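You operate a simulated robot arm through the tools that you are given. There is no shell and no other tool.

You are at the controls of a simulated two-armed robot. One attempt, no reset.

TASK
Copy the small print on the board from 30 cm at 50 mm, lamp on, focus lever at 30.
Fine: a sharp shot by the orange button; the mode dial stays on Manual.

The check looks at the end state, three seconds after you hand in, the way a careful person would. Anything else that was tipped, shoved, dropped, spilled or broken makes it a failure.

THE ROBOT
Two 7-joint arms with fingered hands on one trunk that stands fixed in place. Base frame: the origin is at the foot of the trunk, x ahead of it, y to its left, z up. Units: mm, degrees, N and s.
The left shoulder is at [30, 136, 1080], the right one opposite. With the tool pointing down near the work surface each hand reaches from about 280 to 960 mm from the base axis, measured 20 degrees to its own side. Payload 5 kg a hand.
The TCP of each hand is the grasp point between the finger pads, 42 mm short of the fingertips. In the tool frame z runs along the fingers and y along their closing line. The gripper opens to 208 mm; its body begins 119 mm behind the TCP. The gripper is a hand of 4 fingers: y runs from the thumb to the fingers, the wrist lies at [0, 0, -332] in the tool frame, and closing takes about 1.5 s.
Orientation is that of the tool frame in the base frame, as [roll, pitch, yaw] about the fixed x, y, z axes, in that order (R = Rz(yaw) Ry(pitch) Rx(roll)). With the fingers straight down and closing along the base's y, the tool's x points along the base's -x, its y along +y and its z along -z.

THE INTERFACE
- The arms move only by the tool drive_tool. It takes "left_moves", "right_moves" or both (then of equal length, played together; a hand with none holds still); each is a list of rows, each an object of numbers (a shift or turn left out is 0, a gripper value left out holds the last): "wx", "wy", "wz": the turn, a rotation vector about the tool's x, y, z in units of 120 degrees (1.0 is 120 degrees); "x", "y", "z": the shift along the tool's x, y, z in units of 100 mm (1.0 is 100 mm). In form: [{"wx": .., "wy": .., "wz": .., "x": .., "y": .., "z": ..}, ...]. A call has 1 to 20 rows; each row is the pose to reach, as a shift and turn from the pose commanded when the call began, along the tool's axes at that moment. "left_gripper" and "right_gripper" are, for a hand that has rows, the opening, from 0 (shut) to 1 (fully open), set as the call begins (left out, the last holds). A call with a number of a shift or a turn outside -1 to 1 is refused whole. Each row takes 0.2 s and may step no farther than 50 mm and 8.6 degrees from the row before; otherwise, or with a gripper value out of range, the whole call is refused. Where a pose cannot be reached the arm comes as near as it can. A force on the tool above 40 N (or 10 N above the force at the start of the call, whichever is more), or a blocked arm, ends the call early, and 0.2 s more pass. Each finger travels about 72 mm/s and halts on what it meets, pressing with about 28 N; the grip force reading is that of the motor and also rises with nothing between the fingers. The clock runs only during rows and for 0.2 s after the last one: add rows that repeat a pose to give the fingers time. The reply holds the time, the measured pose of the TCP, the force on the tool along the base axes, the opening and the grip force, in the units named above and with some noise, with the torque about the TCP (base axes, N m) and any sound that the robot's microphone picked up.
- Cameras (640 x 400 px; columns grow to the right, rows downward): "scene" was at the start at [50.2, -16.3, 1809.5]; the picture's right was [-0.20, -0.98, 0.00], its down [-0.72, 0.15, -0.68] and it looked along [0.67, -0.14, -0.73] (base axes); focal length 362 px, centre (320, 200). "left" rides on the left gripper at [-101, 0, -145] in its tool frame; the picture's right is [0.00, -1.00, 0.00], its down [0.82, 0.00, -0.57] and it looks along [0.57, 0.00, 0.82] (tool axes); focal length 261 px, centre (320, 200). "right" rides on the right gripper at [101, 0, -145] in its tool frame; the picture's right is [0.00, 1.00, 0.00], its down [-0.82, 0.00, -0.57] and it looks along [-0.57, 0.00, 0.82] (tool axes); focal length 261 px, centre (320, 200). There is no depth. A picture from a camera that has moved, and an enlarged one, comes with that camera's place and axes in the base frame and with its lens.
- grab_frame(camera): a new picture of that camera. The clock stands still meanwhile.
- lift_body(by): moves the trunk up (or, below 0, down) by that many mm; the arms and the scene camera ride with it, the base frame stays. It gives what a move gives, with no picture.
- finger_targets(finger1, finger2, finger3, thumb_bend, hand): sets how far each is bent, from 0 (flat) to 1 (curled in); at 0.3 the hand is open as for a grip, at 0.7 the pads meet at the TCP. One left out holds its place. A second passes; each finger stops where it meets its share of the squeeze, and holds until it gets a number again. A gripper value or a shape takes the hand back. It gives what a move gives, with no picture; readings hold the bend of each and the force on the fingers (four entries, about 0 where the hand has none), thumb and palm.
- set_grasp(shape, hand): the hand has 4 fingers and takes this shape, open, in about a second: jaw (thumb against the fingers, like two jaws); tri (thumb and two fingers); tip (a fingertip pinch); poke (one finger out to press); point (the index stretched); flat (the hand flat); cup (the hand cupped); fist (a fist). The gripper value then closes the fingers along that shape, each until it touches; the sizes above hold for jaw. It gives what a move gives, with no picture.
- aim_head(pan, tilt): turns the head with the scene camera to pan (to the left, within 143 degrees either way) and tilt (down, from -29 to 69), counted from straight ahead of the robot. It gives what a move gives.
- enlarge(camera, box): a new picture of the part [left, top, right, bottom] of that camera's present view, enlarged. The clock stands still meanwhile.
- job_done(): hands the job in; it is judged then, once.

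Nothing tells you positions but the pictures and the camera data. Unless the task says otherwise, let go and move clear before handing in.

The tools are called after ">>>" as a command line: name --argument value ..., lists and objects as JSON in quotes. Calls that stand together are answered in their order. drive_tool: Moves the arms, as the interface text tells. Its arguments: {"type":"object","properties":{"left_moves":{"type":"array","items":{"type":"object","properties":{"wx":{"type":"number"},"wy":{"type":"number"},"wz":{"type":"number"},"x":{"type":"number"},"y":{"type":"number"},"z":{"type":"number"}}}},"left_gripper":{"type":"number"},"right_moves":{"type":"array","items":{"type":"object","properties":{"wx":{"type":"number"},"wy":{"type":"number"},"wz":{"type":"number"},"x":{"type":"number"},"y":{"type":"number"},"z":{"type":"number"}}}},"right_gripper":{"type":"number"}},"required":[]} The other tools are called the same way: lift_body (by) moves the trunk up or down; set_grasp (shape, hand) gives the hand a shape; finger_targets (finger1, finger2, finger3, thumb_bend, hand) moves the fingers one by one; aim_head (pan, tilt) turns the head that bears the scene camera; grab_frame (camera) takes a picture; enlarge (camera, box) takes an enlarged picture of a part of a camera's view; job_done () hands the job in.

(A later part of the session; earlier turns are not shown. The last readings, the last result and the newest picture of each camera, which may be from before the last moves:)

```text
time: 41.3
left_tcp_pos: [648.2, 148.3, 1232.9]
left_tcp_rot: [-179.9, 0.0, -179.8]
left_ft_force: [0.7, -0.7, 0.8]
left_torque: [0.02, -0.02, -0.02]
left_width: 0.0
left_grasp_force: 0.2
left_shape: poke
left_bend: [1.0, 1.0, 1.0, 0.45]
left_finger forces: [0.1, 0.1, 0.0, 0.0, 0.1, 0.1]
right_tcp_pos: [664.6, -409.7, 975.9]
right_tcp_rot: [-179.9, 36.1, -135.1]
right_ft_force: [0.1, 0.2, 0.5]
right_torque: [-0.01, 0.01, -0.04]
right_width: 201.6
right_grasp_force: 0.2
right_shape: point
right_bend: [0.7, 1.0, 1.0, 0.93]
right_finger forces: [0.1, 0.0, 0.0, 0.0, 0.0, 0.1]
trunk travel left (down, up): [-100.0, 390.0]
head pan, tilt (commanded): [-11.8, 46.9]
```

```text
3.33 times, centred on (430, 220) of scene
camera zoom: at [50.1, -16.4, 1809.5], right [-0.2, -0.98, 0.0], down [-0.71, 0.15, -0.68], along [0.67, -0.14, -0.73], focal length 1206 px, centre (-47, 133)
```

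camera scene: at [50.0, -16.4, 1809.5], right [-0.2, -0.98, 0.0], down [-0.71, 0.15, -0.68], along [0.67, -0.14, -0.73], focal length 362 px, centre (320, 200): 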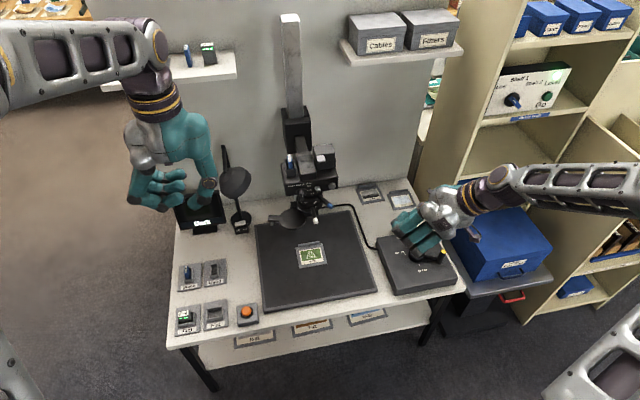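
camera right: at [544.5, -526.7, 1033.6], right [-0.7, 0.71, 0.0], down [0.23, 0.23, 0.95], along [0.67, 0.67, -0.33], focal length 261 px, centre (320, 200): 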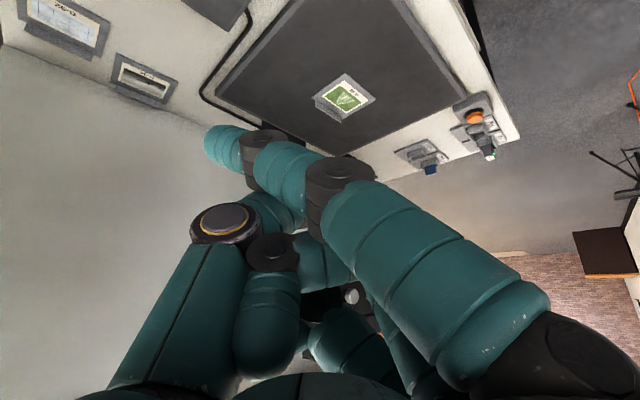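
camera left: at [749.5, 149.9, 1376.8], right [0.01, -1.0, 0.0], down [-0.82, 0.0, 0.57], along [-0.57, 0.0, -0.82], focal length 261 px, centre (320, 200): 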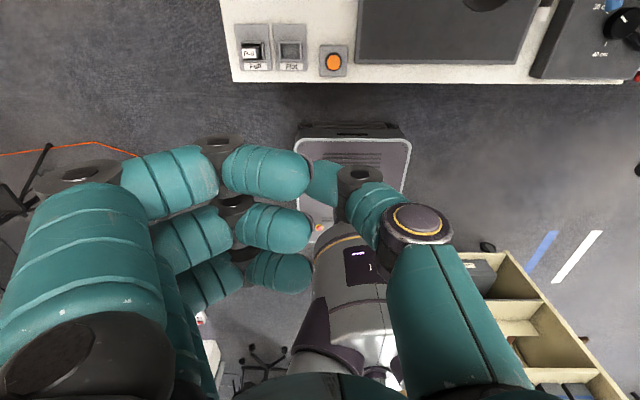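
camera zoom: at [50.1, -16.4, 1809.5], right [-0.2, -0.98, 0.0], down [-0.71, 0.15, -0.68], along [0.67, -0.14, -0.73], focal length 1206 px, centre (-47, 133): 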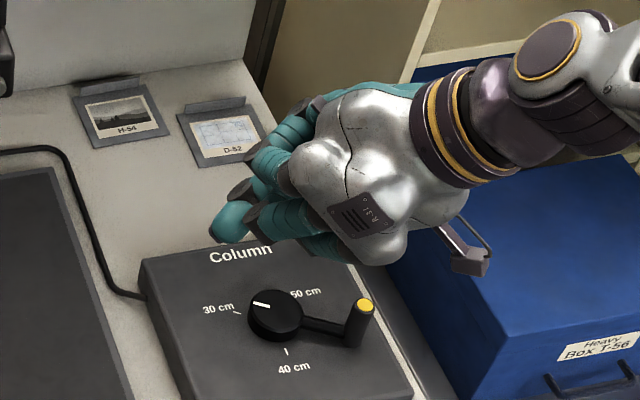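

Point stretches the index diagonally across. I'll also look at "tip", since a fingertip pinch on the lever ends may give the best control.

>>> set_grasp --hand "right" --shape "tip"

>>> grab_frame --camera "right"

>>> enlarge --camera "scene" --box '[380, 160, 480, 280]'

```text
time: 42.2
left_tcp_pos: [649.6, 148.4, 1231.9]
left_tcp_rot: [-180.0, 0.0, -179.9]
left_ft_force: [0.5, 0.0, -0.9]
left_torque: [-0.02, -0.01, 0.02]
left_width: 0.1
left_grasp_force: 0.0
left_shape: poke
left_bend: [1.0, 1.0, 1.0, 0.45]
left_finger forces: [0.1, 0.0, 0.1, 0.0, 0.1, 0.0]
right_tcp_pos: [662.6, -409.3, 975.3]
right_tcp_rot: [-179.9, 36.1, -135.2]
right_ft_force: [0.4, 0.2, -0.3]
right_torque: [0.05, 0.03, 0.06]
right_width: 208.0
right_grasp_force: 0.0
right_shape: tip
right_bend: [0.06, 0.3, 0.05, 0.3]
right_finger forces: [0.0, 0.0, 0.0, 0.0, 0.0, 0.0]
trunk travel left (down, up): [-100.0, 390.0]
head pan, tilt (commanded): [-11.8, 46.9]
```

```text
taken
camera right: at [544.6, -526.8, 1033.5], right [-0.7, 0.71, 0.0], down [0.23, 0.23, 0.95], along [0.67, 0.67, -0.33], focal length 261 px, centre (320, 200)
```

right: 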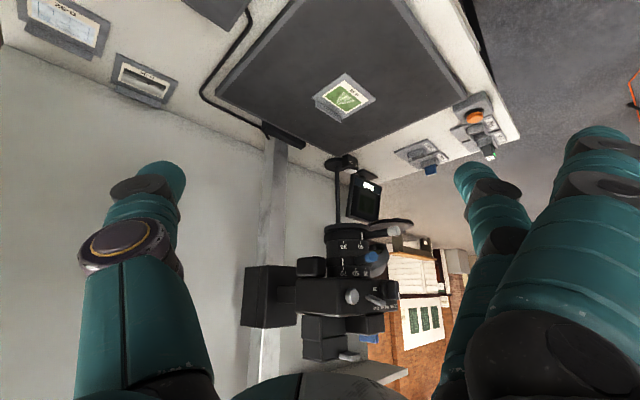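

```text
3.33 times, centred on (430, 220) of scene
camera zoom: at [50.3, -16.5, 1809.5], right [-0.2, -0.98, 0.0], down [-0.72, 0.15, -0.68], along [0.67, -0.14, -0.73], focal length 1206 px, centre (-47, 133)
```

zoom: 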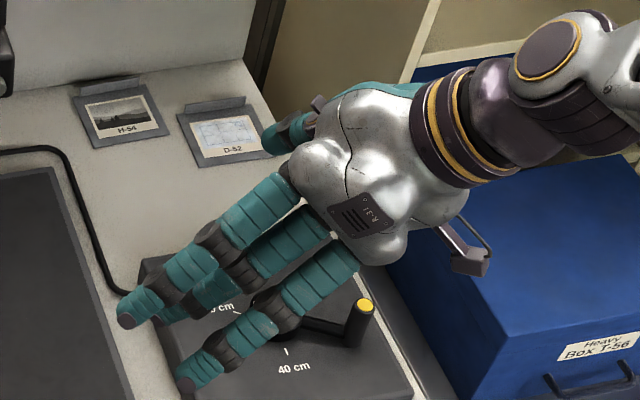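

"Tip" opposes the middle finger and thumb. I'd rather have the outer two fingers curled away, so I'll set the middle finger and thumb half open and curl fingers 1 and 3.

>>> finger_targets --hand "right" --finger1 1.0 --finger2 0.5 --finger3 1.0 --thumb_bend 0.5

>>> grab_frame --camera "right"

>>> enlarge --camera "scene" --box '[380, 160, 480, 280]'

```text
time: 43.2
left_tcp_pos: [649.9, 148.6, 1233.2]
left_tcp_rot: [-179.9, 0.0, -179.9]
left_ft_force: [0.9, 0.1, -0.5]
left_torque: [0.01, 0.02, -0.02]
left_width: 0.0
left_grasp_force: 0.0
left_shape: poke
left_bend: [1.0, 1.0, 1.0, 0.45]
left_finger forces: [0.0, 0.1, 0.1, 0.0, 0.0, 0.0]
right_tcp_pos: [662.7, -410.3, 976.4]
right_tcp_rot: [-179.9, 36.2, -135.1]
right_ft_force: [0.6, 0.1, 0.1]
right_torque: [-0.02, 0.01, -0.03]
right_width: 84.8
right_grasp_force: 0.0
right_shape: fingers
right_bend: [1.0, 0.5, 1.0, 0.5]
right_finger forces: [0.0, 0.1, 0.1, 0.1, 0.1, 0.1]
trunk travel left (down, up): [-100.0, 390.0]
head pan, tilt (commanded): [-11.8, 46.9]
```

```text
taken
camera right: at [544.4, -526.7, 1033.6], right [-0.7, 0.71, 0.0], down [0.23, 0.23, 0.95], along [0.67, 0.67, -0.33], focal length 261 px, centre (320, 200)
```

right: 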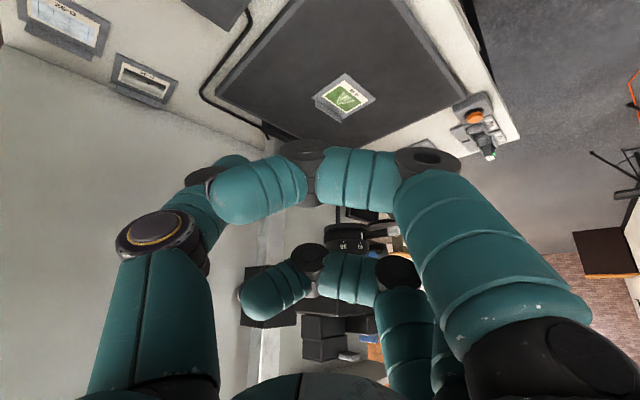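

```text
3.33 times, centred on (430, 220) of scene
camera zoom: at [50.0, -16.3, 1809.5], right [-0.2, -0.98, 0.0], down [-0.71, 0.15, -0.68], along [0.67, -0.14, -0.73], focal length 1206 px, centre (-47, 133)
```

zoom: 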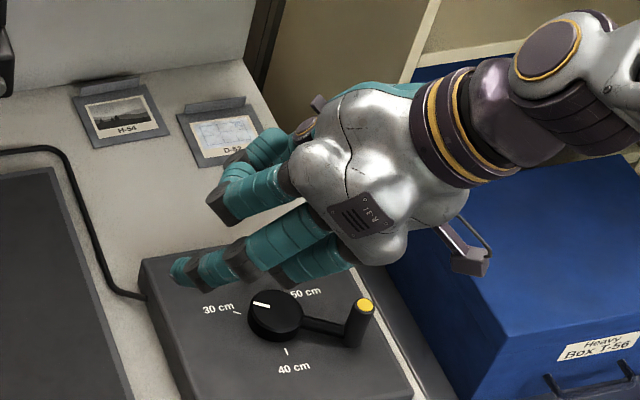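

With the outer fingers curled, the pinch is one finger wide above and below, which suits the 44 mm gap between the levers. Now I'll pitch the right hand up to horizontal, well clear in front of the lens.

>>> drive_tool --right_moves '[{"wy": -0.065}, {"wy": -0.13}, {"wy": -0.195}, {"wy": -0.26}, {"wy": -0.325}, {"wy": -0.39}, {"wy": -0.42}, {"wy": -0.42}]'

>>> grab_frame --camera "scene"

>>> grab_frame --camera "right"

```text
time: 45.0
left_tcp_pos: [649.4, 149.8, 1232.5]
left_tcp_rot: [-179.9, 0.2, -180.0]
left_ft_force: [0.0, 0.5, -0.3]
left_torque: [0.05, -0.07, 0.01]
left_width: 0.0
left_grasp_force: 0.0
left_shape: poke
left_bend: [1.0, 1.0, 1.0, 0.45]
left_finger forces: [0.0, 0.0, 0.1, 0.0, 0.1, 0.0]
right_tcp_pos: [662.7, -410.3, 975.2]
right_tcp_rot: [-178.7, 86.6, -133.9]
right_ft_force: [-0.5, 1.7, -0.4]
right_torque: [0.03, -0.02, -0.02]
right_width: 84.5
right_grasp_force: 0.0
right_shape: fingers
right_bend: [1.0, 0.5, 1.0, 0.5]
right_finger forces: [0.1, 0.0, 0.1, 0.0, 0.0, 0.1]
trunk travel left (down, up): [-100.0, 390.0]
head pan, tilt (commanded): [-11.8, 46.9]
```

```text
taken
camera scene: at [49.3, -16.6, 1809.6], right [-0.2, -0.98, 0.0], down [-0.71, 0.15, -0.68], along [0.67, -0.14, -0.73], focal length 362 px, centre (320, 200)
```

scene: 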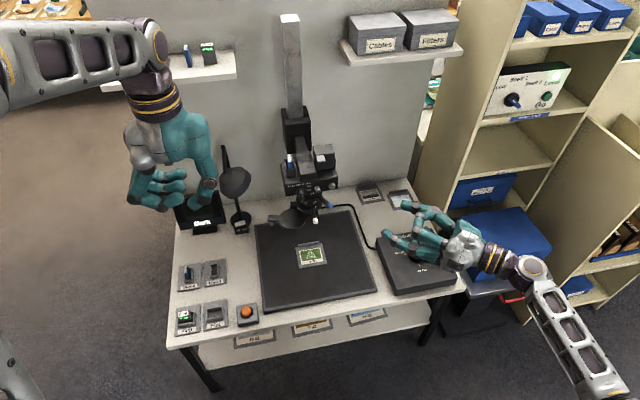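

```text
taken
camera right: at [554.9, -515.8, 884.1], right [-0.71, 0.71, 0.0], down [-0.37, -0.37, 0.85], along [0.61, 0.6, 0.52], focal length 261 px, centre (320, 200)
```

right: 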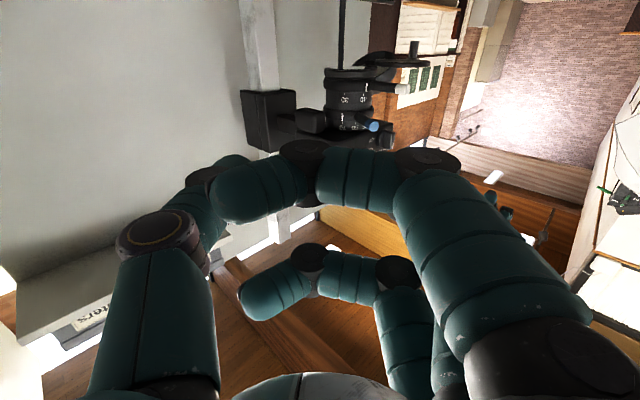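

>>> enlarge --camera "scene" --box '[360, 180, 520, 300]'

>>> enlarge --camera "right" --box '[230, 40, 430, 160]'

```text
3.33 times, centred on (440, 240) of scene
camera zoom: at [49.3, -16.6, 1809.6], right [-0.2, -0.98, 0.0], down [-0.71, 0.15, -0.68], along [0.67, -0.14, -0.73], focal length 1206 px, centre (-80, 67)
```

zoom: 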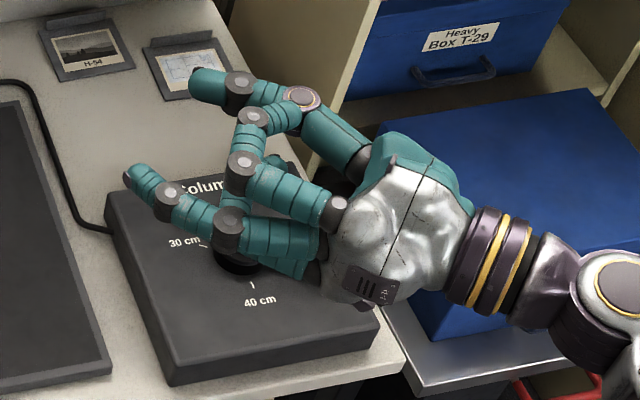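

```text
3.20 times, centred on (330, 100) of right
camera zoom: at [554.9, -515.8, 884.1], right [-0.71, 0.71, 0.0], down [-0.37, -0.37, 0.85], along [0.61, 0.6, 0.52], focal length 834 px, centre (288, 520)
```

zoom: 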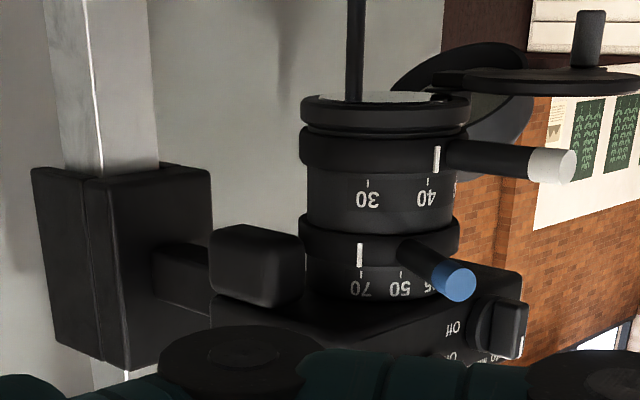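

The pinch is clear to see: middle finger on the left, thumb on the right, the others tucked behind. I'll bring the hand around in front of the lens at the white lever's height.

>>> drive_tool --right_moves '[{"wx": 0.022, "wz": 0.001, "x": 0.04, "y": 0.155, "z": 0.109}, {"wx": 0.044, "wz": 0.003, "x": 0.08, "y": 0.31, "z": 0.217}, {"wx": 0.066, "wz": 0.004, "x": 0.117, "y": 0.464, "z": 0.326}, {"wx": 0.089, "wz": 0.005, "x": 0.156, "y": 0.619, "z": 0.435}, {"wx": 0.111, "wz": 0.007, "x": 0.195, "y": 0.773, "z": 0.543}, {"wx": 0.133, "wz": 0.008, "x": 0.234, "y": 0.928, "z": 0.652}, {"wx": 0.133, "wz": 0.008, "x": 0.234, "y": 0.928, "z": 0.652}]'

>>> finger_targets --hand "right" --finger1 1.0 --finger2 0.6 --finger3 1.0 --thumb_bend 0.6

>>> grab_frame --camera "scene"

>>> enlarge --camera "scene" --box '[260, 150, 440, 290]'

```text
time: 46.6
left_tcp_pos: [648.6, 149.4, 1231.9]
left_tcp_rot: [-180.0, 0.0, -180.0]
left_ft_force: [0.1, -0.8, 0.1]
left_torque: [0.02, 0.04, 0.0]
left_width: 0.1
left_grasp_force: 0.1
left_shape: poke
left_bend: [1.0, 1.0, 1.0, 0.45]
left_finger forces: [0.0, 0.0, 0.0, 0.1, 0.0, 0.0]
right_tcp_pos: [642.4, -299.4, 948.6]
right_tcp_rot: [-179.1, 86.5, -150.2]
right_ft_force: [-0.3, -1.0, 0.7]
right_torque: [0.02, 0.0, -0.01]
right_width: 84.7
right_grasp_force: 0.1
right_shape: fingers
right_bend: [1.0, 0.5, 1.0, 0.5]
right_finger forces: [0.1, 0.0, 0.0, 0.0, 0.1, 0.0]
trunk travel left (down, up): [-100.0, 390.0]
head pan, tilt (commanded): [-11.8, 46.9]
```

```text
time: 47.6
left_tcp_pos: [648.8, 149.5, 1232.9]
left_tcp_rot: [180.0, 0.0, -179.9]
left_ft_force: [0.4, -0.3, 0.3]
left_torque: [-0.01, -0.02, 0.02]
left_width: 0.0
left_grasp_force: 0.1
left_shape: poke
left_bend: [1.0, 1.0, 1.0, 0.45]
left_finger forces: [0.1, 0.0, 0.1, 0.0, 0.1, 0.0]
right_tcp_pos: [641.8, -299.1, 948.8]
right_tcp_rot: [-178.9, 86.5, -149.8]
right_ft_force: [0.6, 1.3, -0.5]
right_torque: [-0.03, 0.01, 0.03]
right_width: 77.0
right_grasp_force: 0.0
right_shape: fingers
right_bend: [1.0, 0.6, 1.0, 0.6]
right_finger forces: [0.0, 0.0, 0.0, 0.1, 0.0, 0.1]
trunk travel left (down, up): [-100.0, 390.0]
head pan, tilt (commanded): [-11.8, 46.9]
```

```text
taken
camera scene: at [50.0, -16.3, 1809.5], right [-0.2, -0.98, 0.0], down [-0.71, 0.15, -0.68], along [0.67, -0.14, -0.73], focal length 362 px, centre (320, 200)
```

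scene: 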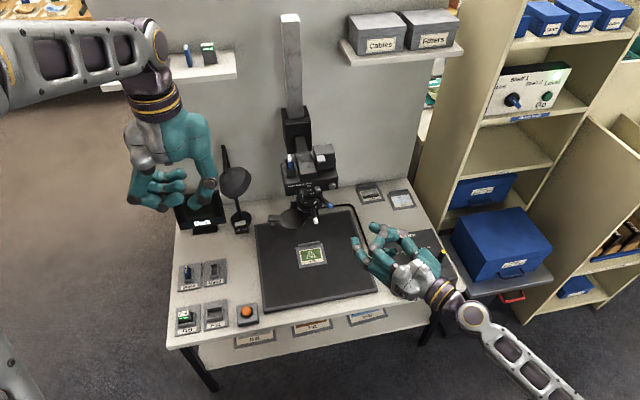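

```text
2.86 times, centred on (350, 220) of scene
camera zoom: at [50.0, -16.3, 1809.5], right [-0.2, -0.98, 0.0], down [-0.71, 0.15, -0.68], along [0.67, -0.14, -0.73], focal length 1034 px, centre (234, 143)
```

zoom: 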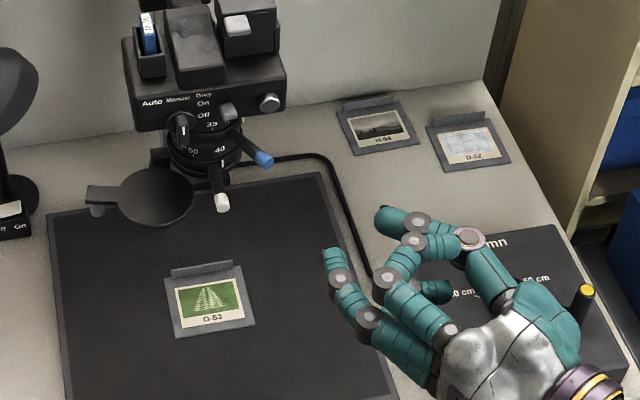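

Fingertips measure about 35 mm left and 41 mm right of the tool axis, 45–50 mm beyond the grasp point. I'll move to a standoff just in front of the white lever, pointing 15° leftward.

>>> drive_tool --right_moves '[{"wx": 0.021, "wz": 0.001, "x": -0.008, "y": 0.131, "z": 0.139}, {"wx": 0.042, "wz": 0.003, "x": -0.017, "y": 0.262, "z": 0.279}, {"wx": 0.063, "wz": 0.004, "x": -0.025, "y": 0.392, "z": 0.418}, {"wx": 0.084, "wz": 0.005, "x": -0.034, "y": 0.523, "z": 0.557}, {"wx": 0.105, "wz": 0.006, "x": -0.042, "y": 0.654, "z": 0.697}, {"wx": 0.1264, "wz": 0.0077, "x": -0.051, "y": 0.785, "z": 0.836}, {"wx": 0.1264, "wz": 0.0077, "x": -0.051, "y": 0.785, "z": 0.836}]'

>>> enlarge --camera "scene" --box '[250, 140, 410, 260]'

>>> grab_frame --camera "right"

>>> grab_frame --camera "left"

```text
time: 49.2
left_tcp_pos: [648.2, 147.8, 1233.5]
left_tcp_rot: [180.0, 0.1, 180.0]
left_ft_force: [-0.5, 0.0, 0.1]
left_torque: [0.05, -0.04, -0.02]
left_width: 0.0
left_grasp_force: 0.1
left_shape: poke
left_bend: [1.0, 1.0, 1.0, 0.45]
left_finger forces: [0.0, 0.0, 0.0, 0.0, 0.0, 0.0]
right_tcp_pos: [678.3, -191.5, 948.8]
right_tcp_rot: [-178.8, 86.6, -165.2]
right_ft_force: [-0.5, 0.6, 0.2]
right_torque: [-0.01, 0.03, 0.02]
right_width: 76.9
right_grasp_force: 0.0
right_shape: fingers
right_bend: [1.0, 0.6, 1.0, 0.6]
right_finger forces: [0.0, 0.0, 0.1, 0.1, 0.0, 0.0]
trunk travel left (down, up): [-100.0, 390.0]
head pan, tilt (commanded): [-11.8, 46.9]
```

```text
3.33 times, centred on (330, 200) of scene
camera zoom: at [49.3, -17.0, 1809.5], right [-0.2, -0.98, 0.0], down [-0.71, 0.15, -0.68], along [0.67, -0.14, -0.73], focal length 1206 px, centre (287, 200)
```

zoom: 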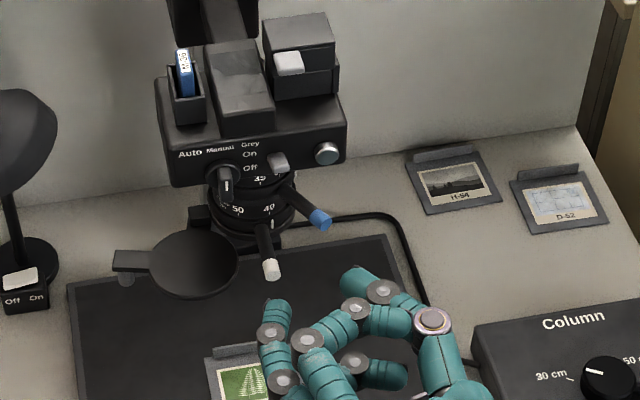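

```text
taken
camera right: at [531.4, -225.7, 856.1], right [-0.24, 0.97, 0.0], down [-0.51, -0.13, 0.85], along [0.83, 0.2, 0.52], focal length 261 px, centre (320, 200)
```

right: 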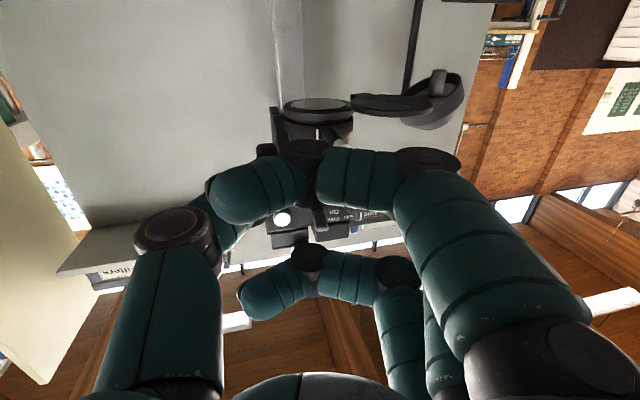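

```text
taken
camera left: at [748.8, 149.1, 1377.2], right [0.01, -1.0, 0.0], down [-0.82, 0.0, 0.57], along [-0.57, 0.0, -0.82], focal length 261 px, centre (320, 200)
```

left: 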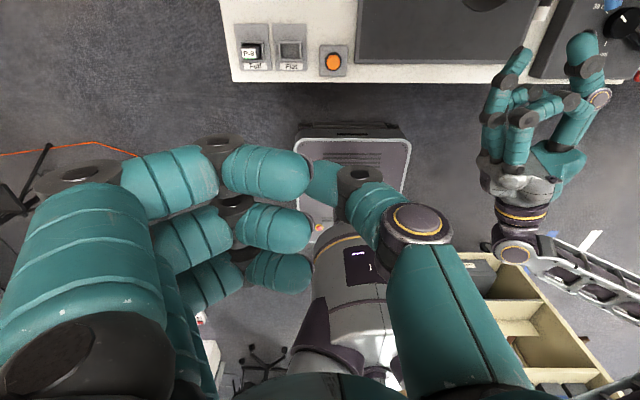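

The middle fingertip is in front of the white lever's end; it must pass on the lever's left. I'll shift 24 mm left first and check.

>>> drive_tool --right_moves '[{"y": 0.08, "z": 0.02}, {"y": 0.16, "z": 0.04}, {"y": 0.232, "z": 0.061}, {"y": 0.232, "z": 0.061}]'

>>> enlarge --camera "scene" --box '[270, 170, 350, 240]'

```text
time: 50.2
left_tcp_pos: [649.4, 150.3, 1232.9]
left_tcp_rot: [180.0, -0.1, -180.0]
left_ft_force: [-1.0, 0.2, -0.1]
left_torque: [0.0, 0.0, -0.02]
left_width: 0.0
left_grasp_force: 0.2
left_shape: poke
left_bend: [1.0, 1.0, 1.0, 0.45]
left_finger forces: [0.0, 0.0, 0.1, 0.1, 0.0, 0.0]
right_tcp_pos: [677.9, -166.9, 947.0]
right_tcp_rot: [-179.0, 86.6, -165.4]
right_ft_force: [0.6, -0.8, -0.1]
right_torque: [0.02, -0.04, 0.0]
right_width: 76.8
right_grasp_force: 0.1
right_shape: fingers
right_bend: [1.0, 0.6, 1.0, 0.6]
right_finger forces: [0.1, 0.1, 0.0, 0.0, 0.0, 0.1]
trunk travel left (down, up): [-100.0, 390.0]
head pan, tilt (commanded): [-11.8, 46.9]
```

```text
5.71 times, centred on (310, 205) of scene
camera zoom: at [49.8, -16.6, 1809.5], right [-0.2, -0.98, 0.0], down [-0.71, 0.15, -0.68], along [0.67, -0.14, -0.73], focal length 2068 px, centre (377, 171)
```

zoom: 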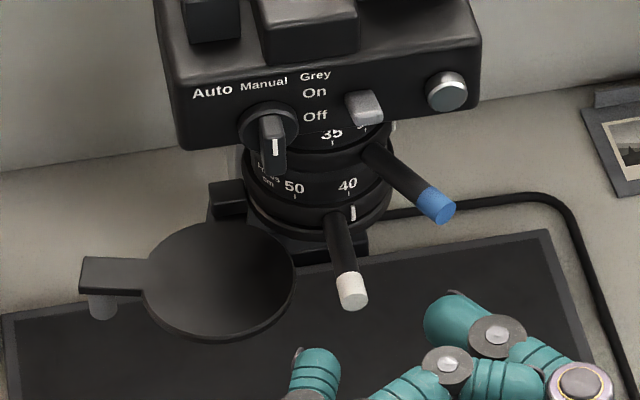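

The finger's right edge is at y ≈ -135 and the lever's left edge at -142, with the cap's edge at -126 but further back. I'll go forward 50 mm, just beside the lever's end.

>>> drive_tool --right_moves '[{"x": -0.005, "y": -0.031, "z": 0.095}, {"x": -0.011, "y": -0.062, "z": 0.19}, {"x": -0.017, "y": -0.093, "z": 0.285}, {"x": -0.022, "y": -0.124, "z": 0.38}, {"x": -0.028, "y": -0.155, "z": 0.475}, {"x": -0.028, "y": -0.155, "z": 0.475}]'

>>> enlarge --camera "scene" --box '[270, 170, 350, 240]'

>>> grab_frame --camera "right"

```text
time: 51.6
left_tcp_pos: [648.6, 149.8, 1232.4]
left_tcp_rot: [179.8, 0.0, 180.0]
left_ft_force: [-0.4, -0.4, 0.8]
left_torque: [0.01, -0.02, -0.02]
left_width: 0.2
left_grasp_force: 0.1
left_shape: poke
left_bend: [1.0, 1.0, 1.0, 0.45]
left_finger forces: [0.0, 0.0, 0.1, 0.0, 0.0, 0.0]
right_tcp_pos: [729.6, -170.2, 947.7]
right_tcp_rot: [-179.2, 86.6, -165.6]
right_ft_force: [0.6, 0.5, -0.4]
right_torque: [0.03, 0.02, 0.03]
right_width: 77.0
right_grasp_force: 0.0
right_shape: fingers
right_bend: [1.0, 0.6, 1.0, 0.6]
right_finger forces: [0.0, 0.0, 0.0, 0.1, 0.0, 0.0]
trunk travel left (down, up): [-100.0, 390.0]
head pan, tilt (commanded): [-11.8, 46.9]
```

```text
5.71 times, centred on (310, 205) of scene
camera zoom: at [49.8, -16.5, 1809.5], right [-0.2, -0.98, 0.0], down [-0.71, 0.15, -0.68], along [0.67, -0.14, -0.73], focal length 2068 px, centre (377, 171)
```

zoom: 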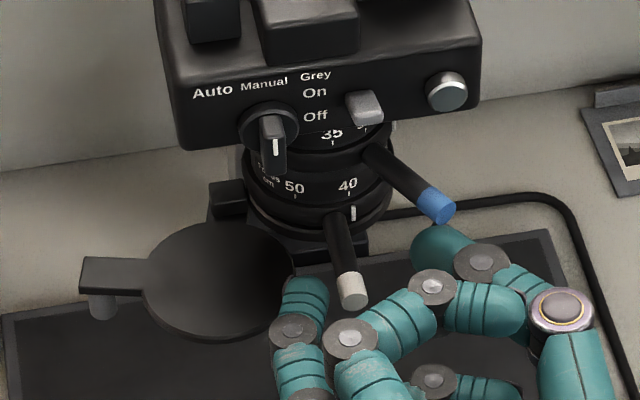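

```text
taken
camera right: at [582.0, -204.6, 856.1], right [-0.24, 0.97, 0.0], down [-0.51, -0.13, 0.85], along [0.83, 0.2, 0.52], focal length 261 px, centre (320, 200)
```

right: 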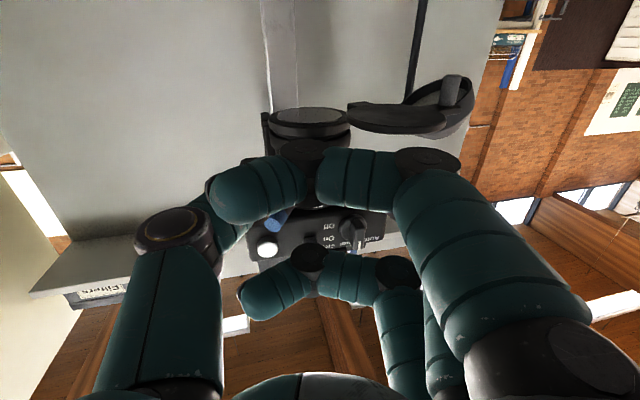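

The fingertip lies beside the lever, clear of the cap. Now I'll turn the whole hand about the lens axis to the right, 15° first, so the finger pushes the white lever.

>>> drive_tool --right_moves '[{"wx": -0.0208, "wz": -0.0012, "x": 0, "y": -0.053, "z": -0.002}, {"wx": -0.0416, "wz": -0.0025, "x": 0.0002, "y": -0.1067, "z": -0.0035}, {"wx": -0.0624, "wz": -0.0037, "x": 0, "y": -0.16, "z": -0.001}, {"wx": -0.0832, "wz": -0.005, "x": -0.0001, "y": -0.213, "z": 0.0022}, {"wx": -0.104, "wz": -0.0062, "x": -0.0005, "y": -0.266, "z": 0.009}, {"wx": -0.1248, "wz": -0.0074, "x": -0.001, "y": -0.3187, "z": 0.0172}, {"wx": -0.1248, "wz": -0.0074, "x": -0.001, "y": -0.3187, "z": 0.0172}]'

>>> enlarge --camera "scene" --box '[270, 170, 350, 240]'

```text
time: 53.2
left_tcp_pos: [649.4, 149.7, 1232.9]
left_tcp_rot: [-179.9, 0.0, -179.8]
left_ft_force: [0.4, -0.1, -0.7]
left_torque: [-0.01, -0.04, 0.0]
left_width: 0.0
left_grasp_force: 0.0
left_shape: poke
left_bend: [1.0, 1.0, 1.0, 0.45]
left_finger forces: [0.1, 0.0, 0.1, 0.0, 0.1, 0.0]
right_tcp_pos: [737.3, -200.7, 947.9]
right_tcp_rot: [-178.7, 86.5, -150.2]
right_ft_force: [0.8, 0.3, -0.1]
right_torque: [0.02, 0.01, 0.01]
right_width: 76.9
right_grasp_force: 0.1
right_shape: fingers
right_bend: [1.0, 0.6, 1.0, 0.6]
right_finger forces: [0.0, 0.0, 0.1, 0.0, 0.1, 0.0]
trunk travel left (down, up): [-100.0, 390.0]
head pan, tilt (commanded): [-11.8, 46.9]
```

```text
5.71 times, centred on (310, 205) of scene
camera zoom: at [50.0, -16.2, 1809.5], right [-0.2, -0.98, 0.0], down [-0.71, 0.15, -0.68], along [0.67, -0.14, -0.73], focal length 2068 px, centre (377, 171)
```

zoom: 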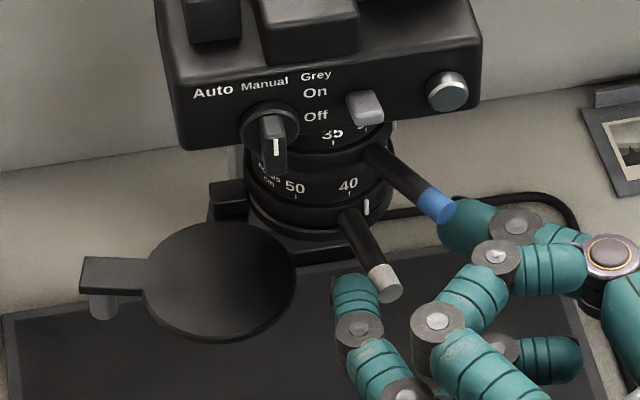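

The white lever follows the finger and the zoom ring is untouched. I'll continue the same rotation another 20°.

>>> drive_tool --right_moves '[{"wx": -0.0208, "wz": -0.0012, "x": 0, "y": -0.053, "z": -0.002}, {"wx": -0.0416, "wz": -0.0025, "x": 0.0002, "y": -0.1067, "z": -0.0035}, {"wx": -0.0624, "wz": -0.0037, "x": 0, "y": -0.16, "z": -0.001}, {"wx": -0.0832, "wz": -0.005, "x": -0.0001, "y": -0.213, "z": 0.0022}, {"wx": -0.104, "wz": -0.0062, "x": -0.0005, "y": -0.266, "z": 0.009}, {"wx": -0.1248, "wz": -0.0074, "x": -0.001, "y": -0.3187, "z": 0.0172}, {"wx": -0.1456, "wz": -0.0087, "x": -0.0017, "y": -0.371, "z": 0.028}, {"wx": -0.1664, "wz": -0.01, "x": -0.0025, "y": -0.4226, "z": 0.0413}, {"wx": -0.1664, "wz": -0.01, "x": -0.0025, "y": -0.4226, "z": 0.0413}]'

>>> enlarge --camera "scene" --box '[270, 170, 350, 240]'

>>> grab_frame --camera "right"

```text
time: 55.2
left_tcp_pos: [649.0, 150.1, 1231.5]
left_tcp_rot: [-180.0, 0.0, -179.9]
left_ft_force: [0.6, 0.3, 0.2]
left_torque: [-0.01, -0.03, 0.0]
left_width: 0.2
left_grasp_force: 0.1
left_shape: poke
left_bend: [1.0, 1.0, 1.0, 0.45]
left_finger forces: [0.1, 0.0, 0.0, 0.0, 0.0, 0.0]
right_tcp_pos: [761.1, -235.2, 947.9]
right_tcp_rot: [-179.3, 86.4, -130.6]
right_ft_force: [-0.1, -0.4, -0.2]
right_torque: [0.02, 0.02, 0.0]
right_width: 76.9
right_grasp_force: 0.1
right_shape: fingers
right_bend: [1.0, 0.6, 1.0, 0.6]
right_finger forces: [0.0, 0.0, 0.0, 0.1, 0.1, 0.0]
trunk travel left (down, up): [-100.0, 390.0]
head pan, tilt (commanded): [-11.8, 46.9]
```

```text
5.71 times, centred on (310, 205) of scene
camera zoom: at [49.8, -16.2, 1809.5], right [-0.2, -0.98, 0.0], down [-0.71, 0.15, -0.68], along [0.67, -0.14, -0.73], focal length 2068 px, centre (377, 171)
```

zoom: 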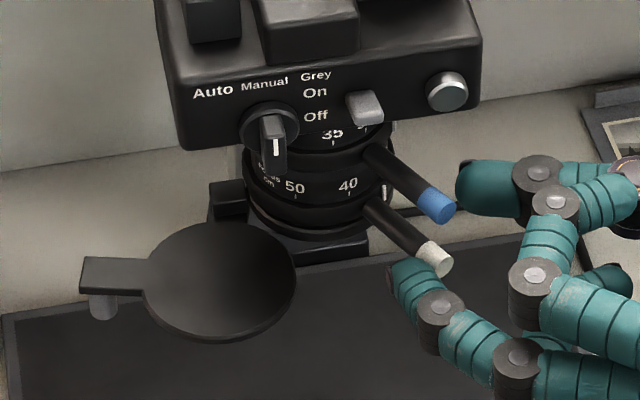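

```text
taken
camera right: at [660.9, -347.8, 856.2], right [-0.75, 0.66, 0.0], down [-0.34, -0.39, 0.85], along [0.56, 0.64, 0.52], focal length 261 px, centre (320, 200)
```

right: 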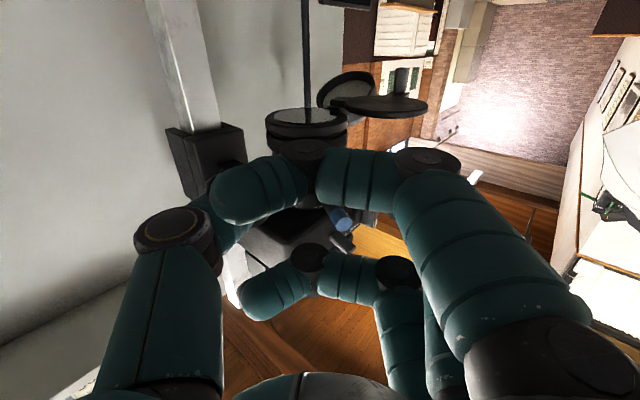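

>>> drive_tool --right_moves '[{"wx": -0.0208, "wz": -0.0012, "x": 0, "y": -0.053, "z": -0.002}, {"wx": -0.0416, "wz": -0.0025, "x": 0.0002, "y": -0.1067, "z": -0.0035}, {"wx": -0.0624, "wz": -0.0037, "x": 0, "y": -0.16, "z": -0.001}, {"wx": -0.0832, "wz": -0.005, "x": -0.0001, "y": -0.213, "z": 0.0022}, {"wx": -0.0832, "wz": -0.005, "x": -0.0001, "y": -0.213, "z": 0.0022}]'

>>> enlarge --camera "scene" --box '[290, 170, 350, 215]'

>>> enlarge --camera "right" --box '[220, 80, 380, 200]'

```text
time: 56.4
left_tcp_pos: [649.1, 149.4, 1231.6]
left_tcp_rot: [-180.0, 0.0, -180.0]
left_ft_force: [0.1, 0.1, 0.0]
left_torque: [0.03, -0.02, 0.0]
left_width: 0.3
left_grasp_force: 0.1
left_shape: poke
left_bend: [1.0, 1.0, 1.0, 0.45]
left_finger forces: [0.0, 0.0, 0.0, 0.1, 0.0, 0.0]
right_tcp_pos: [777.7, -249.2, 948.2]
right_tcp_rot: [-179.5, 86.5, -120.7]
right_ft_force: [0.7, -0.1, 0.6]
right_torque: [0.0, -0.03, -0.03]
right_width: 77.0
right_grasp_force: 0.1
right_shape: fingers
right_bend: [1.0, 0.6, 1.0, 0.6]
right_finger forces: [0.1, 0.0, 0.0, 0.0, 0.1, 0.1]
trunk travel left (down, up): [-100.0, 390.0]
head pan, tilt (commanded): [-11.8, 46.9]
```

```text
8.89 times, centred on (320, 192) of scene
camera zoom: at [49.8, -16.3, 1809.5], right [-0.2, -0.98, 0.0], down [-0.71, 0.15, -0.68], along [0.67, -0.14, -0.73], focal length 3217 px, centre (320, 267)
```

zoom: 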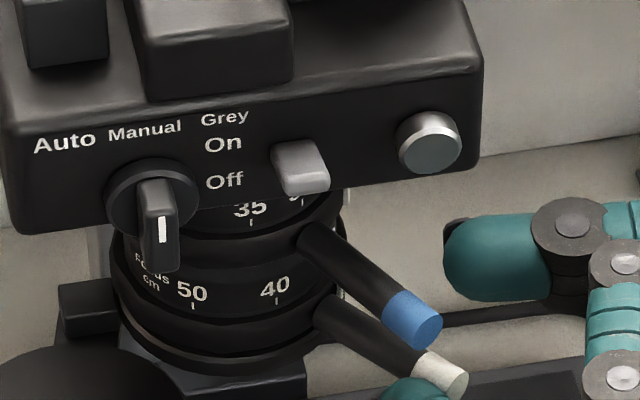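

```text
3.33 times, centred on (300, 140) of right
camera zoom: at [698.3, -377.1, 856.4], right [-0.85, 0.52, 0.0], down [-0.27, -0.45, 0.85], along [0.44, 0.73, 0.52], focal length 869 px, centre (387, 400)
```

zoom: 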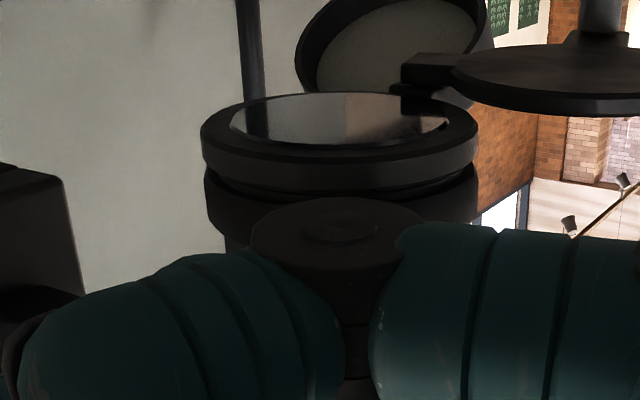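

The lever is at about 43°. To read the scale I'll back the hand off radially and open the finger that blocks its camera.

>>> drive_tool --right_moves '[{"z": -0.2}, {"z": -0.4}, {"z": -0.6}, {"z": -0.8}, {"z": -1.0}, {"z": -1.0}]'

>>> finger_targets --hand "right" --finger1 0.2 --finger3 0.2

>>> grab_frame --camera "right"

>>> enlarge --camera "right" --box '[250, 70, 410, 190]'

```text
time: 57.8
left_tcp_pos: [649.2, 150.3, 1231.7]
left_tcp_rot: [180.0, 0.0, -179.9]
left_ft_force: [0.1, -0.1, -0.6]
left_torque: [-0.04, 0.02, -0.02]
left_width: 0.1
left_grasp_force: 0.1
left_shape: poke
left_bend: [1.0, 1.0, 1.0, 0.45]
left_finger forces: [0.0, 0.0, 0.0, 0.0, 0.0, 0.0]
right_tcp_pos: [725.4, -335.1, 954.2]
right_tcp_rot: [-179.5, 86.5, -120.7]
right_ft_force: [0.1, -0.2, 0.2]
right_torque: [0.03, -0.03, 0.01]
right_width: 77.1
right_grasp_force: 0.1
right_shape: fingers
right_bend: [1.0, 0.6, 1.0, 0.6]
right_finger forces: [0.0, 0.0, 0.1, 0.0, 0.0, 0.0]
trunk travel left (down, up): [-100.0, 390.0]
head pan, tilt (commanded): [-11.8, 46.9]
```

```text
time: 58.8
left_tcp_pos: [647.6, 148.9, 1230.8]
left_tcp_rot: [180.0, 0.0, -179.9]
left_ft_force: [0.1, 0.6, 0.0]
left_torque: [0.01, 0.01, -0.01]
left_width: 0.0
left_grasp_force: 0.0
left_shape: poke
left_bend: [1.0, 1.0, 1.0, 0.45]
left_finger forces: [0.1, 0.0, 0.0, 0.0, 0.0, 0.1]
right_tcp_pos: [724.9, -334.8, 952.8]
right_tcp_rot: [-179.6, 86.4, -120.8]
right_ft_force: [0.4, -0.1, -0.7]
right_torque: [0.01, 0.0, 0.0]
right_width: 162.8
right_grasp_force: 0.1
right_shape: fingers
right_bend: [0.2, 0.6, 0.2, 0.6]
right_finger forces: [0.0, 0.1, 0.0, 0.1, 0.0, 0.0]
trunk travel left (down, up): [-100.0, 390.0]
head pan, tilt (commanded): [-11.8, 46.9]
```

```text
taken
camera right: at [646.4, -463.1, 862.3], right [-0.85, 0.52, 0.0], down [-0.27, -0.45, 0.85], along [0.45, 0.73, 0.52], focal length 261 px, centre (320, 200)
```

right: 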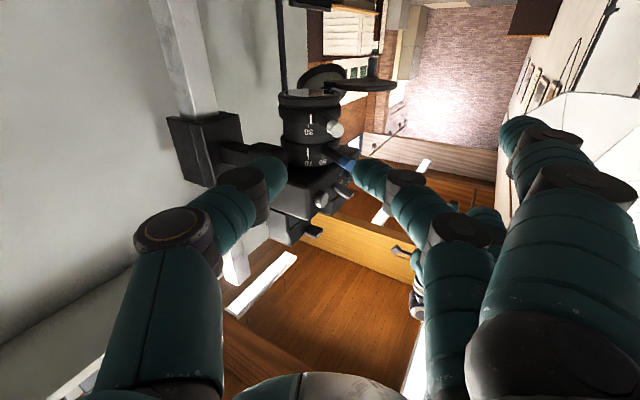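

```text
3.33 times, centred on (330, 130) of right
camera zoom: at [646.4, -463.1, 862.3], right [-0.85, 0.52, 0.0], down [-0.27, -0.45, 0.85], along [0.45, 0.73, 0.52], focal length 869 px, centre (287, 433)
```

zoom: 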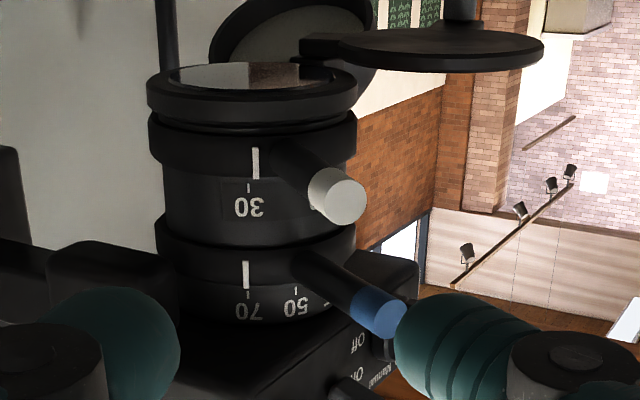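

The focus mark is about 4.5° short of 30. With the other fingers held flat I now keep a clear view, so I'll go back to the contact pose and look.

>>> drive_tool --right_moves '[{"z": 0.2}, {"z": 0.4}, {"z": 0.6}, {"z": 0.8}, {"z": 1.0}, {"z": 1.0}]'

>>> grab_frame --camera "right"

>>> enlarge --camera "scene" --box '[270, 160, 370, 230]'

```text
time: 60.2
left_tcp_pos: [649.6, 149.2, 1231.5]
left_tcp_rot: [-180.0, 0.1, 180.0]
left_ft_force: [-0.1, 0.0, 0.8]
left_torque: [0.01, -0.03, -0.05]
left_width: 0.0
left_grasp_force: 0.1
left_shape: poke
left_bend: [1.0, 1.0, 1.0, 0.45]
left_finger forces: [0.1, 0.1, 0.1, 0.1, 0.1, 0.0]
right_tcp_pos: [777.5, -249.3, 947.8]
right_tcp_rot: [-179.5, 86.5, -120.8]
right_ft_force: [-0.3, 0.9, 0.3]
right_torque: [-0.02, -0.04, -0.02]
right_width: 163.3
right_grasp_force: 0.0
right_shape: fingers
right_bend: [0.2, 0.6, 0.2, 0.6]
right_finger forces: [0.1, 0.0, 0.0, 0.0, 0.0, 0.1]
trunk travel left (down, up): [-100.0, 390.0]
head pan, tilt (commanded): [-11.8, 46.9]
```

```text
taken
camera right: at [698.6, -377.4, 856.2], right [-0.85, 0.52, 0.0], down [-0.27, -0.45, 0.85], along [0.45, 0.73, 0.52], focal length 261 px, centre (320, 200)
```

right: 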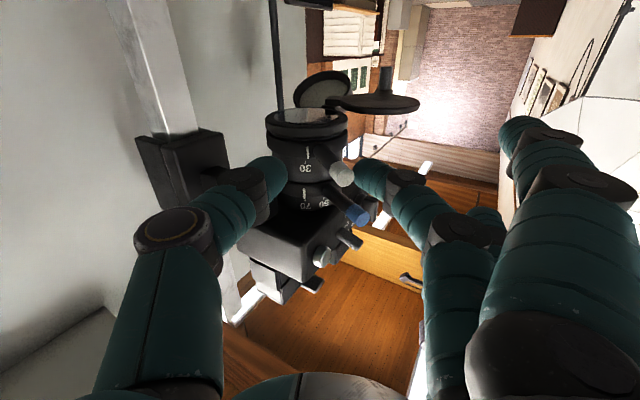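

```text
5.71 times, centred on (320, 195) of scene
camera zoom: at [49.7, -16.8, 1809.5], right [-0.2, -0.98, 0.0], down [-0.71, 0.15, -0.68], along [0.67, -0.14, -0.73], focal length 2068 px, centre (320, 229)
```

zoom: 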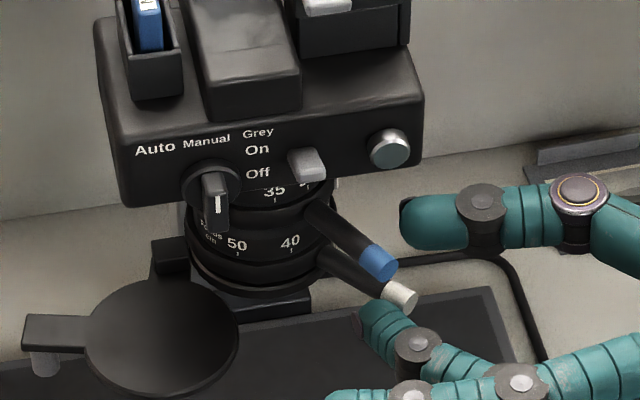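

The view is clear with the finger at the lever. I'll rotate 4.5° more and read the scale directly.

>>> drive_tool --right_moves '[{"wx": -0.0125, "wz": -0.0008, "y": -0.032, "z": -0.0015}, {"wx": -0.025, "wz": -0.0015, "y": -0.064, "z": -0.0025}, {"wx": -0.0374, "wz": -0.0022, "y": -0.096, "z": -0.0033}, {"wx": -0.0374, "wz": -0.0022, "y": -0.096, "z": -0.0033}]'

>>> enlarge --camera "right" --box '[250, 90, 380, 230]'

```text
time: 61.2
left_tcp_pos: [648.2, 149.9, 1233.1]
left_tcp_rot: [180.0, 0.0, -179.9]
left_ft_force: [0.3, 0.0, 0.2]
left_torque: [-0.02, 0.0, 0.0]
left_width: 0.0
left_grasp_force: 0.0
left_shape: poke
left_bend: [1.0, 1.0, 1.0, 0.45]
left_finger forces: [0.0, 0.0, 0.0, 0.0, 0.0, 0.1]
right_tcp_pos: [786.3, -254.6, 947.1]
right_tcp_rot: [-179.5, 86.5, -116.2]
right_ft_force: [0.0, -0.6, -0.2]
right_torque: [-0.01, 0.02, 0.02]
right_width: 163.1
right_grasp_force: 0.0
right_shape: fingers
right_bend: [0.2, 0.6, 0.2, 0.6]
right_finger forces: [0.1, 0.0, 0.0, 0.1, 0.0, 0.0]
trunk travel left (down, up): [-100.0, 390.0]
head pan, tilt (commanded): [-11.8, 46.9]
```

```text
2.86 times, centred on (315, 160) of right
camera zoom: at [717.0, -388.5, 855.9], right [-0.89, 0.45, 0.0], down [-0.23, -0.47, 0.85], along [0.39, 0.76, 0.52], focal length 745 px, centre (334, 314)
```

zoom: 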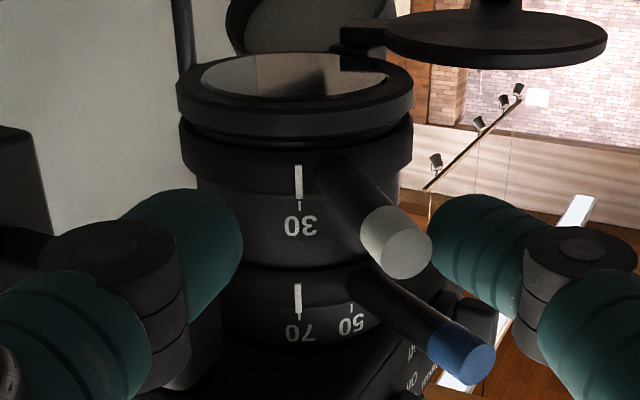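

The focus mark now sits exactly on 30. Next is zoom: I'll back off, rise to the blue lever's height and bring the thumb to its right side.

>>> drive_tool --right_moves '[{"z": -0.2}, {"z": -0.4}, {"z": -0.6}, {"z": -0.8}, {"z": -1.0}, {"z": -1.0}]'

>>> drive_tool --right_moves '[{"wx": 0.04, "wz": 0.0024, "x": -0.07, "y": 0.143, "z": 0.075}, {"wx": 0.08, "wz": 0.0049, "x": -0.139, "y": 0.286, "z": 0.15}, {"wx": 0.12, "wz": 0.0073, "x": -0.208, "y": 0.429, "z": 0.225}, {"wx": 0.16, "wz": 0.0097, "x": -0.277, "y": 0.571, "z": 0.3}, {"wx": 0.2, "wz": 0.0122, "x": -0.347, "y": 0.714, "z": 0.375}, {"wx": 0.2395, "wz": 0.0146, "x": -0.416, "y": 0.857, "z": 0.449}, {"wx": 0.2395, "wz": 0.0146, "x": -0.416, "y": 0.857, "z": 0.449}]'

>>> finger_targets --hand "right" --finger1 0.2 --finger2 0.45 --finger3 1.0 --thumb_bend 0.68

>>> grab_frame --camera "right"

>>> enlarge --camera "scene" --box '[260, 150, 400, 250]'

```text
time: 62.6
left_tcp_pos: [649.2, 150.7, 1232.8]
left_tcp_rot: [-180.0, -0.1, -180.0]
left_ft_force: [0.2, -0.4, 0.6]
left_torque: [-0.04, 0.03, 0.0]
left_width: 0.0
left_grasp_force: 0.0
left_shape: poke
left_bend: [1.0, 1.0, 1.0, 0.45]
left_finger forces: [0.1, 0.0, 0.0, 0.0, 0.0, 0.1]
right_tcp_pos: [741.0, -343.7, 954.3]
right_tcp_rot: [-179.8, 86.5, -116.4]
right_ft_force: [0.5, -0.6, 0.2]
right_torque: [0.02, -0.04, 0.03]
right_width: 163.0
right_grasp_force: 0.2
right_shape: fingers
right_bend: [0.2, 0.6, 0.2, 0.6]
right_finger forces: [0.0, 0.0, 0.1, 0.0, 0.0, 0.0]
trunk travel left (down, up): [-100.0, 390.0]
head pan, tilt (commanded): [-11.8, 46.9]
```

```text
time: 64.2
left_tcp_pos: [650.7, 149.3, 1231.3]
left_tcp_rot: [-180.0, 0.0, 180.0]
left_ft_force: [0.6, -1.2, 0.0]
left_torque: [0.03, 0.03, 0.0]
left_width: 0.0
left_grasp_force: 0.2
left_shape: poke
left_bend: [1.0, 1.0, 1.0, 0.45]
left_finger forces: [0.0, 0.0, 0.0, 0.0, 0.1, 0.0]
right_tcp_pos: [685.9, -263.7, 992.1]
right_tcp_rot: [-179.8, 86.4, -145.4]
right_ft_force: [-0.5, -1.5, -0.3]
right_torque: [0.0, -0.02, 0.02]
right_width: 163.1
right_grasp_force: 0.1
right_shape: fingers
right_bend: [0.2, 0.6, 0.2, 0.6]
right_finger forces: [0.0, 0.1, 0.1, 0.0, 0.1, 0.0]
trunk travel left (down, up): [-100.0, 390.0]
head pan, tilt (commanded): [-11.8, 46.9]
```

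```text
time: 65.2
left_tcp_pos: [648.4, 148.9, 1231.1]
left_tcp_rot: [-180.0, 0.1, -179.9]
left_ft_force: [-0.7, -0.5, 0.3]
left_torque: [0.0, -0.01, 0.02]
left_width: 0.0
left_grasp_force: 0.2
left_shape: poke
left_bend: [1.0, 1.0, 1.0, 0.45]
left_finger forces: [0.0, 0.0, 0.0, 0.0, 0.0, 0.1]
right_tcp_pos: [684.6, -263.2, 992.6]
right_tcp_rot: [-179.6, 86.5, -145.1]
right_ft_force: [1.2, 0.2, -0.3]
right_torque: [-0.02, -0.01, -0.01]
right_width: 143.5
right_grasp_force: 0.1
right_shape: fingers
right_bend: [0.2, 0.45, 1.0, 0.68]
right_finger forces: [0.0, 0.0, 0.0, 0.0, 0.1, 0.0]
trunk travel left (down, up): [-100.0, 390.0]
head pan, tilt (commanded): [-11.8, 46.9]
```

```text
taken
camera right: at [560.6, -347.5, 901.3], right [-0.57, 0.82, 0.0], down [-0.43, -0.3, 0.85], along [0.71, 0.48, 0.52], focal length 261 px, centre (320, 200)
```

right: 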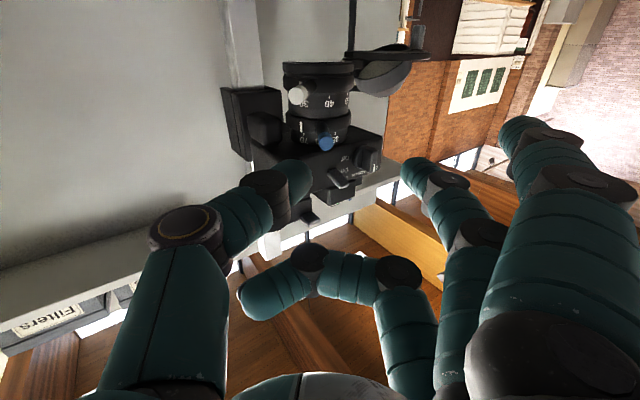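

```text
4.00 times, centred on (330, 200) of scene
camera zoom: at [50.0, -16.2, 1809.5], right [-0.2, -0.98, 0.0], down [-0.71, 0.15, -0.68], along [0.67, -0.14, -0.73], focal length 1448 px, centre (280, 200)
```

zoom: 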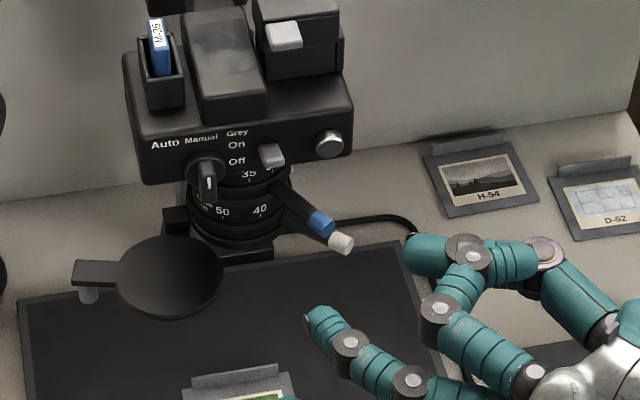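

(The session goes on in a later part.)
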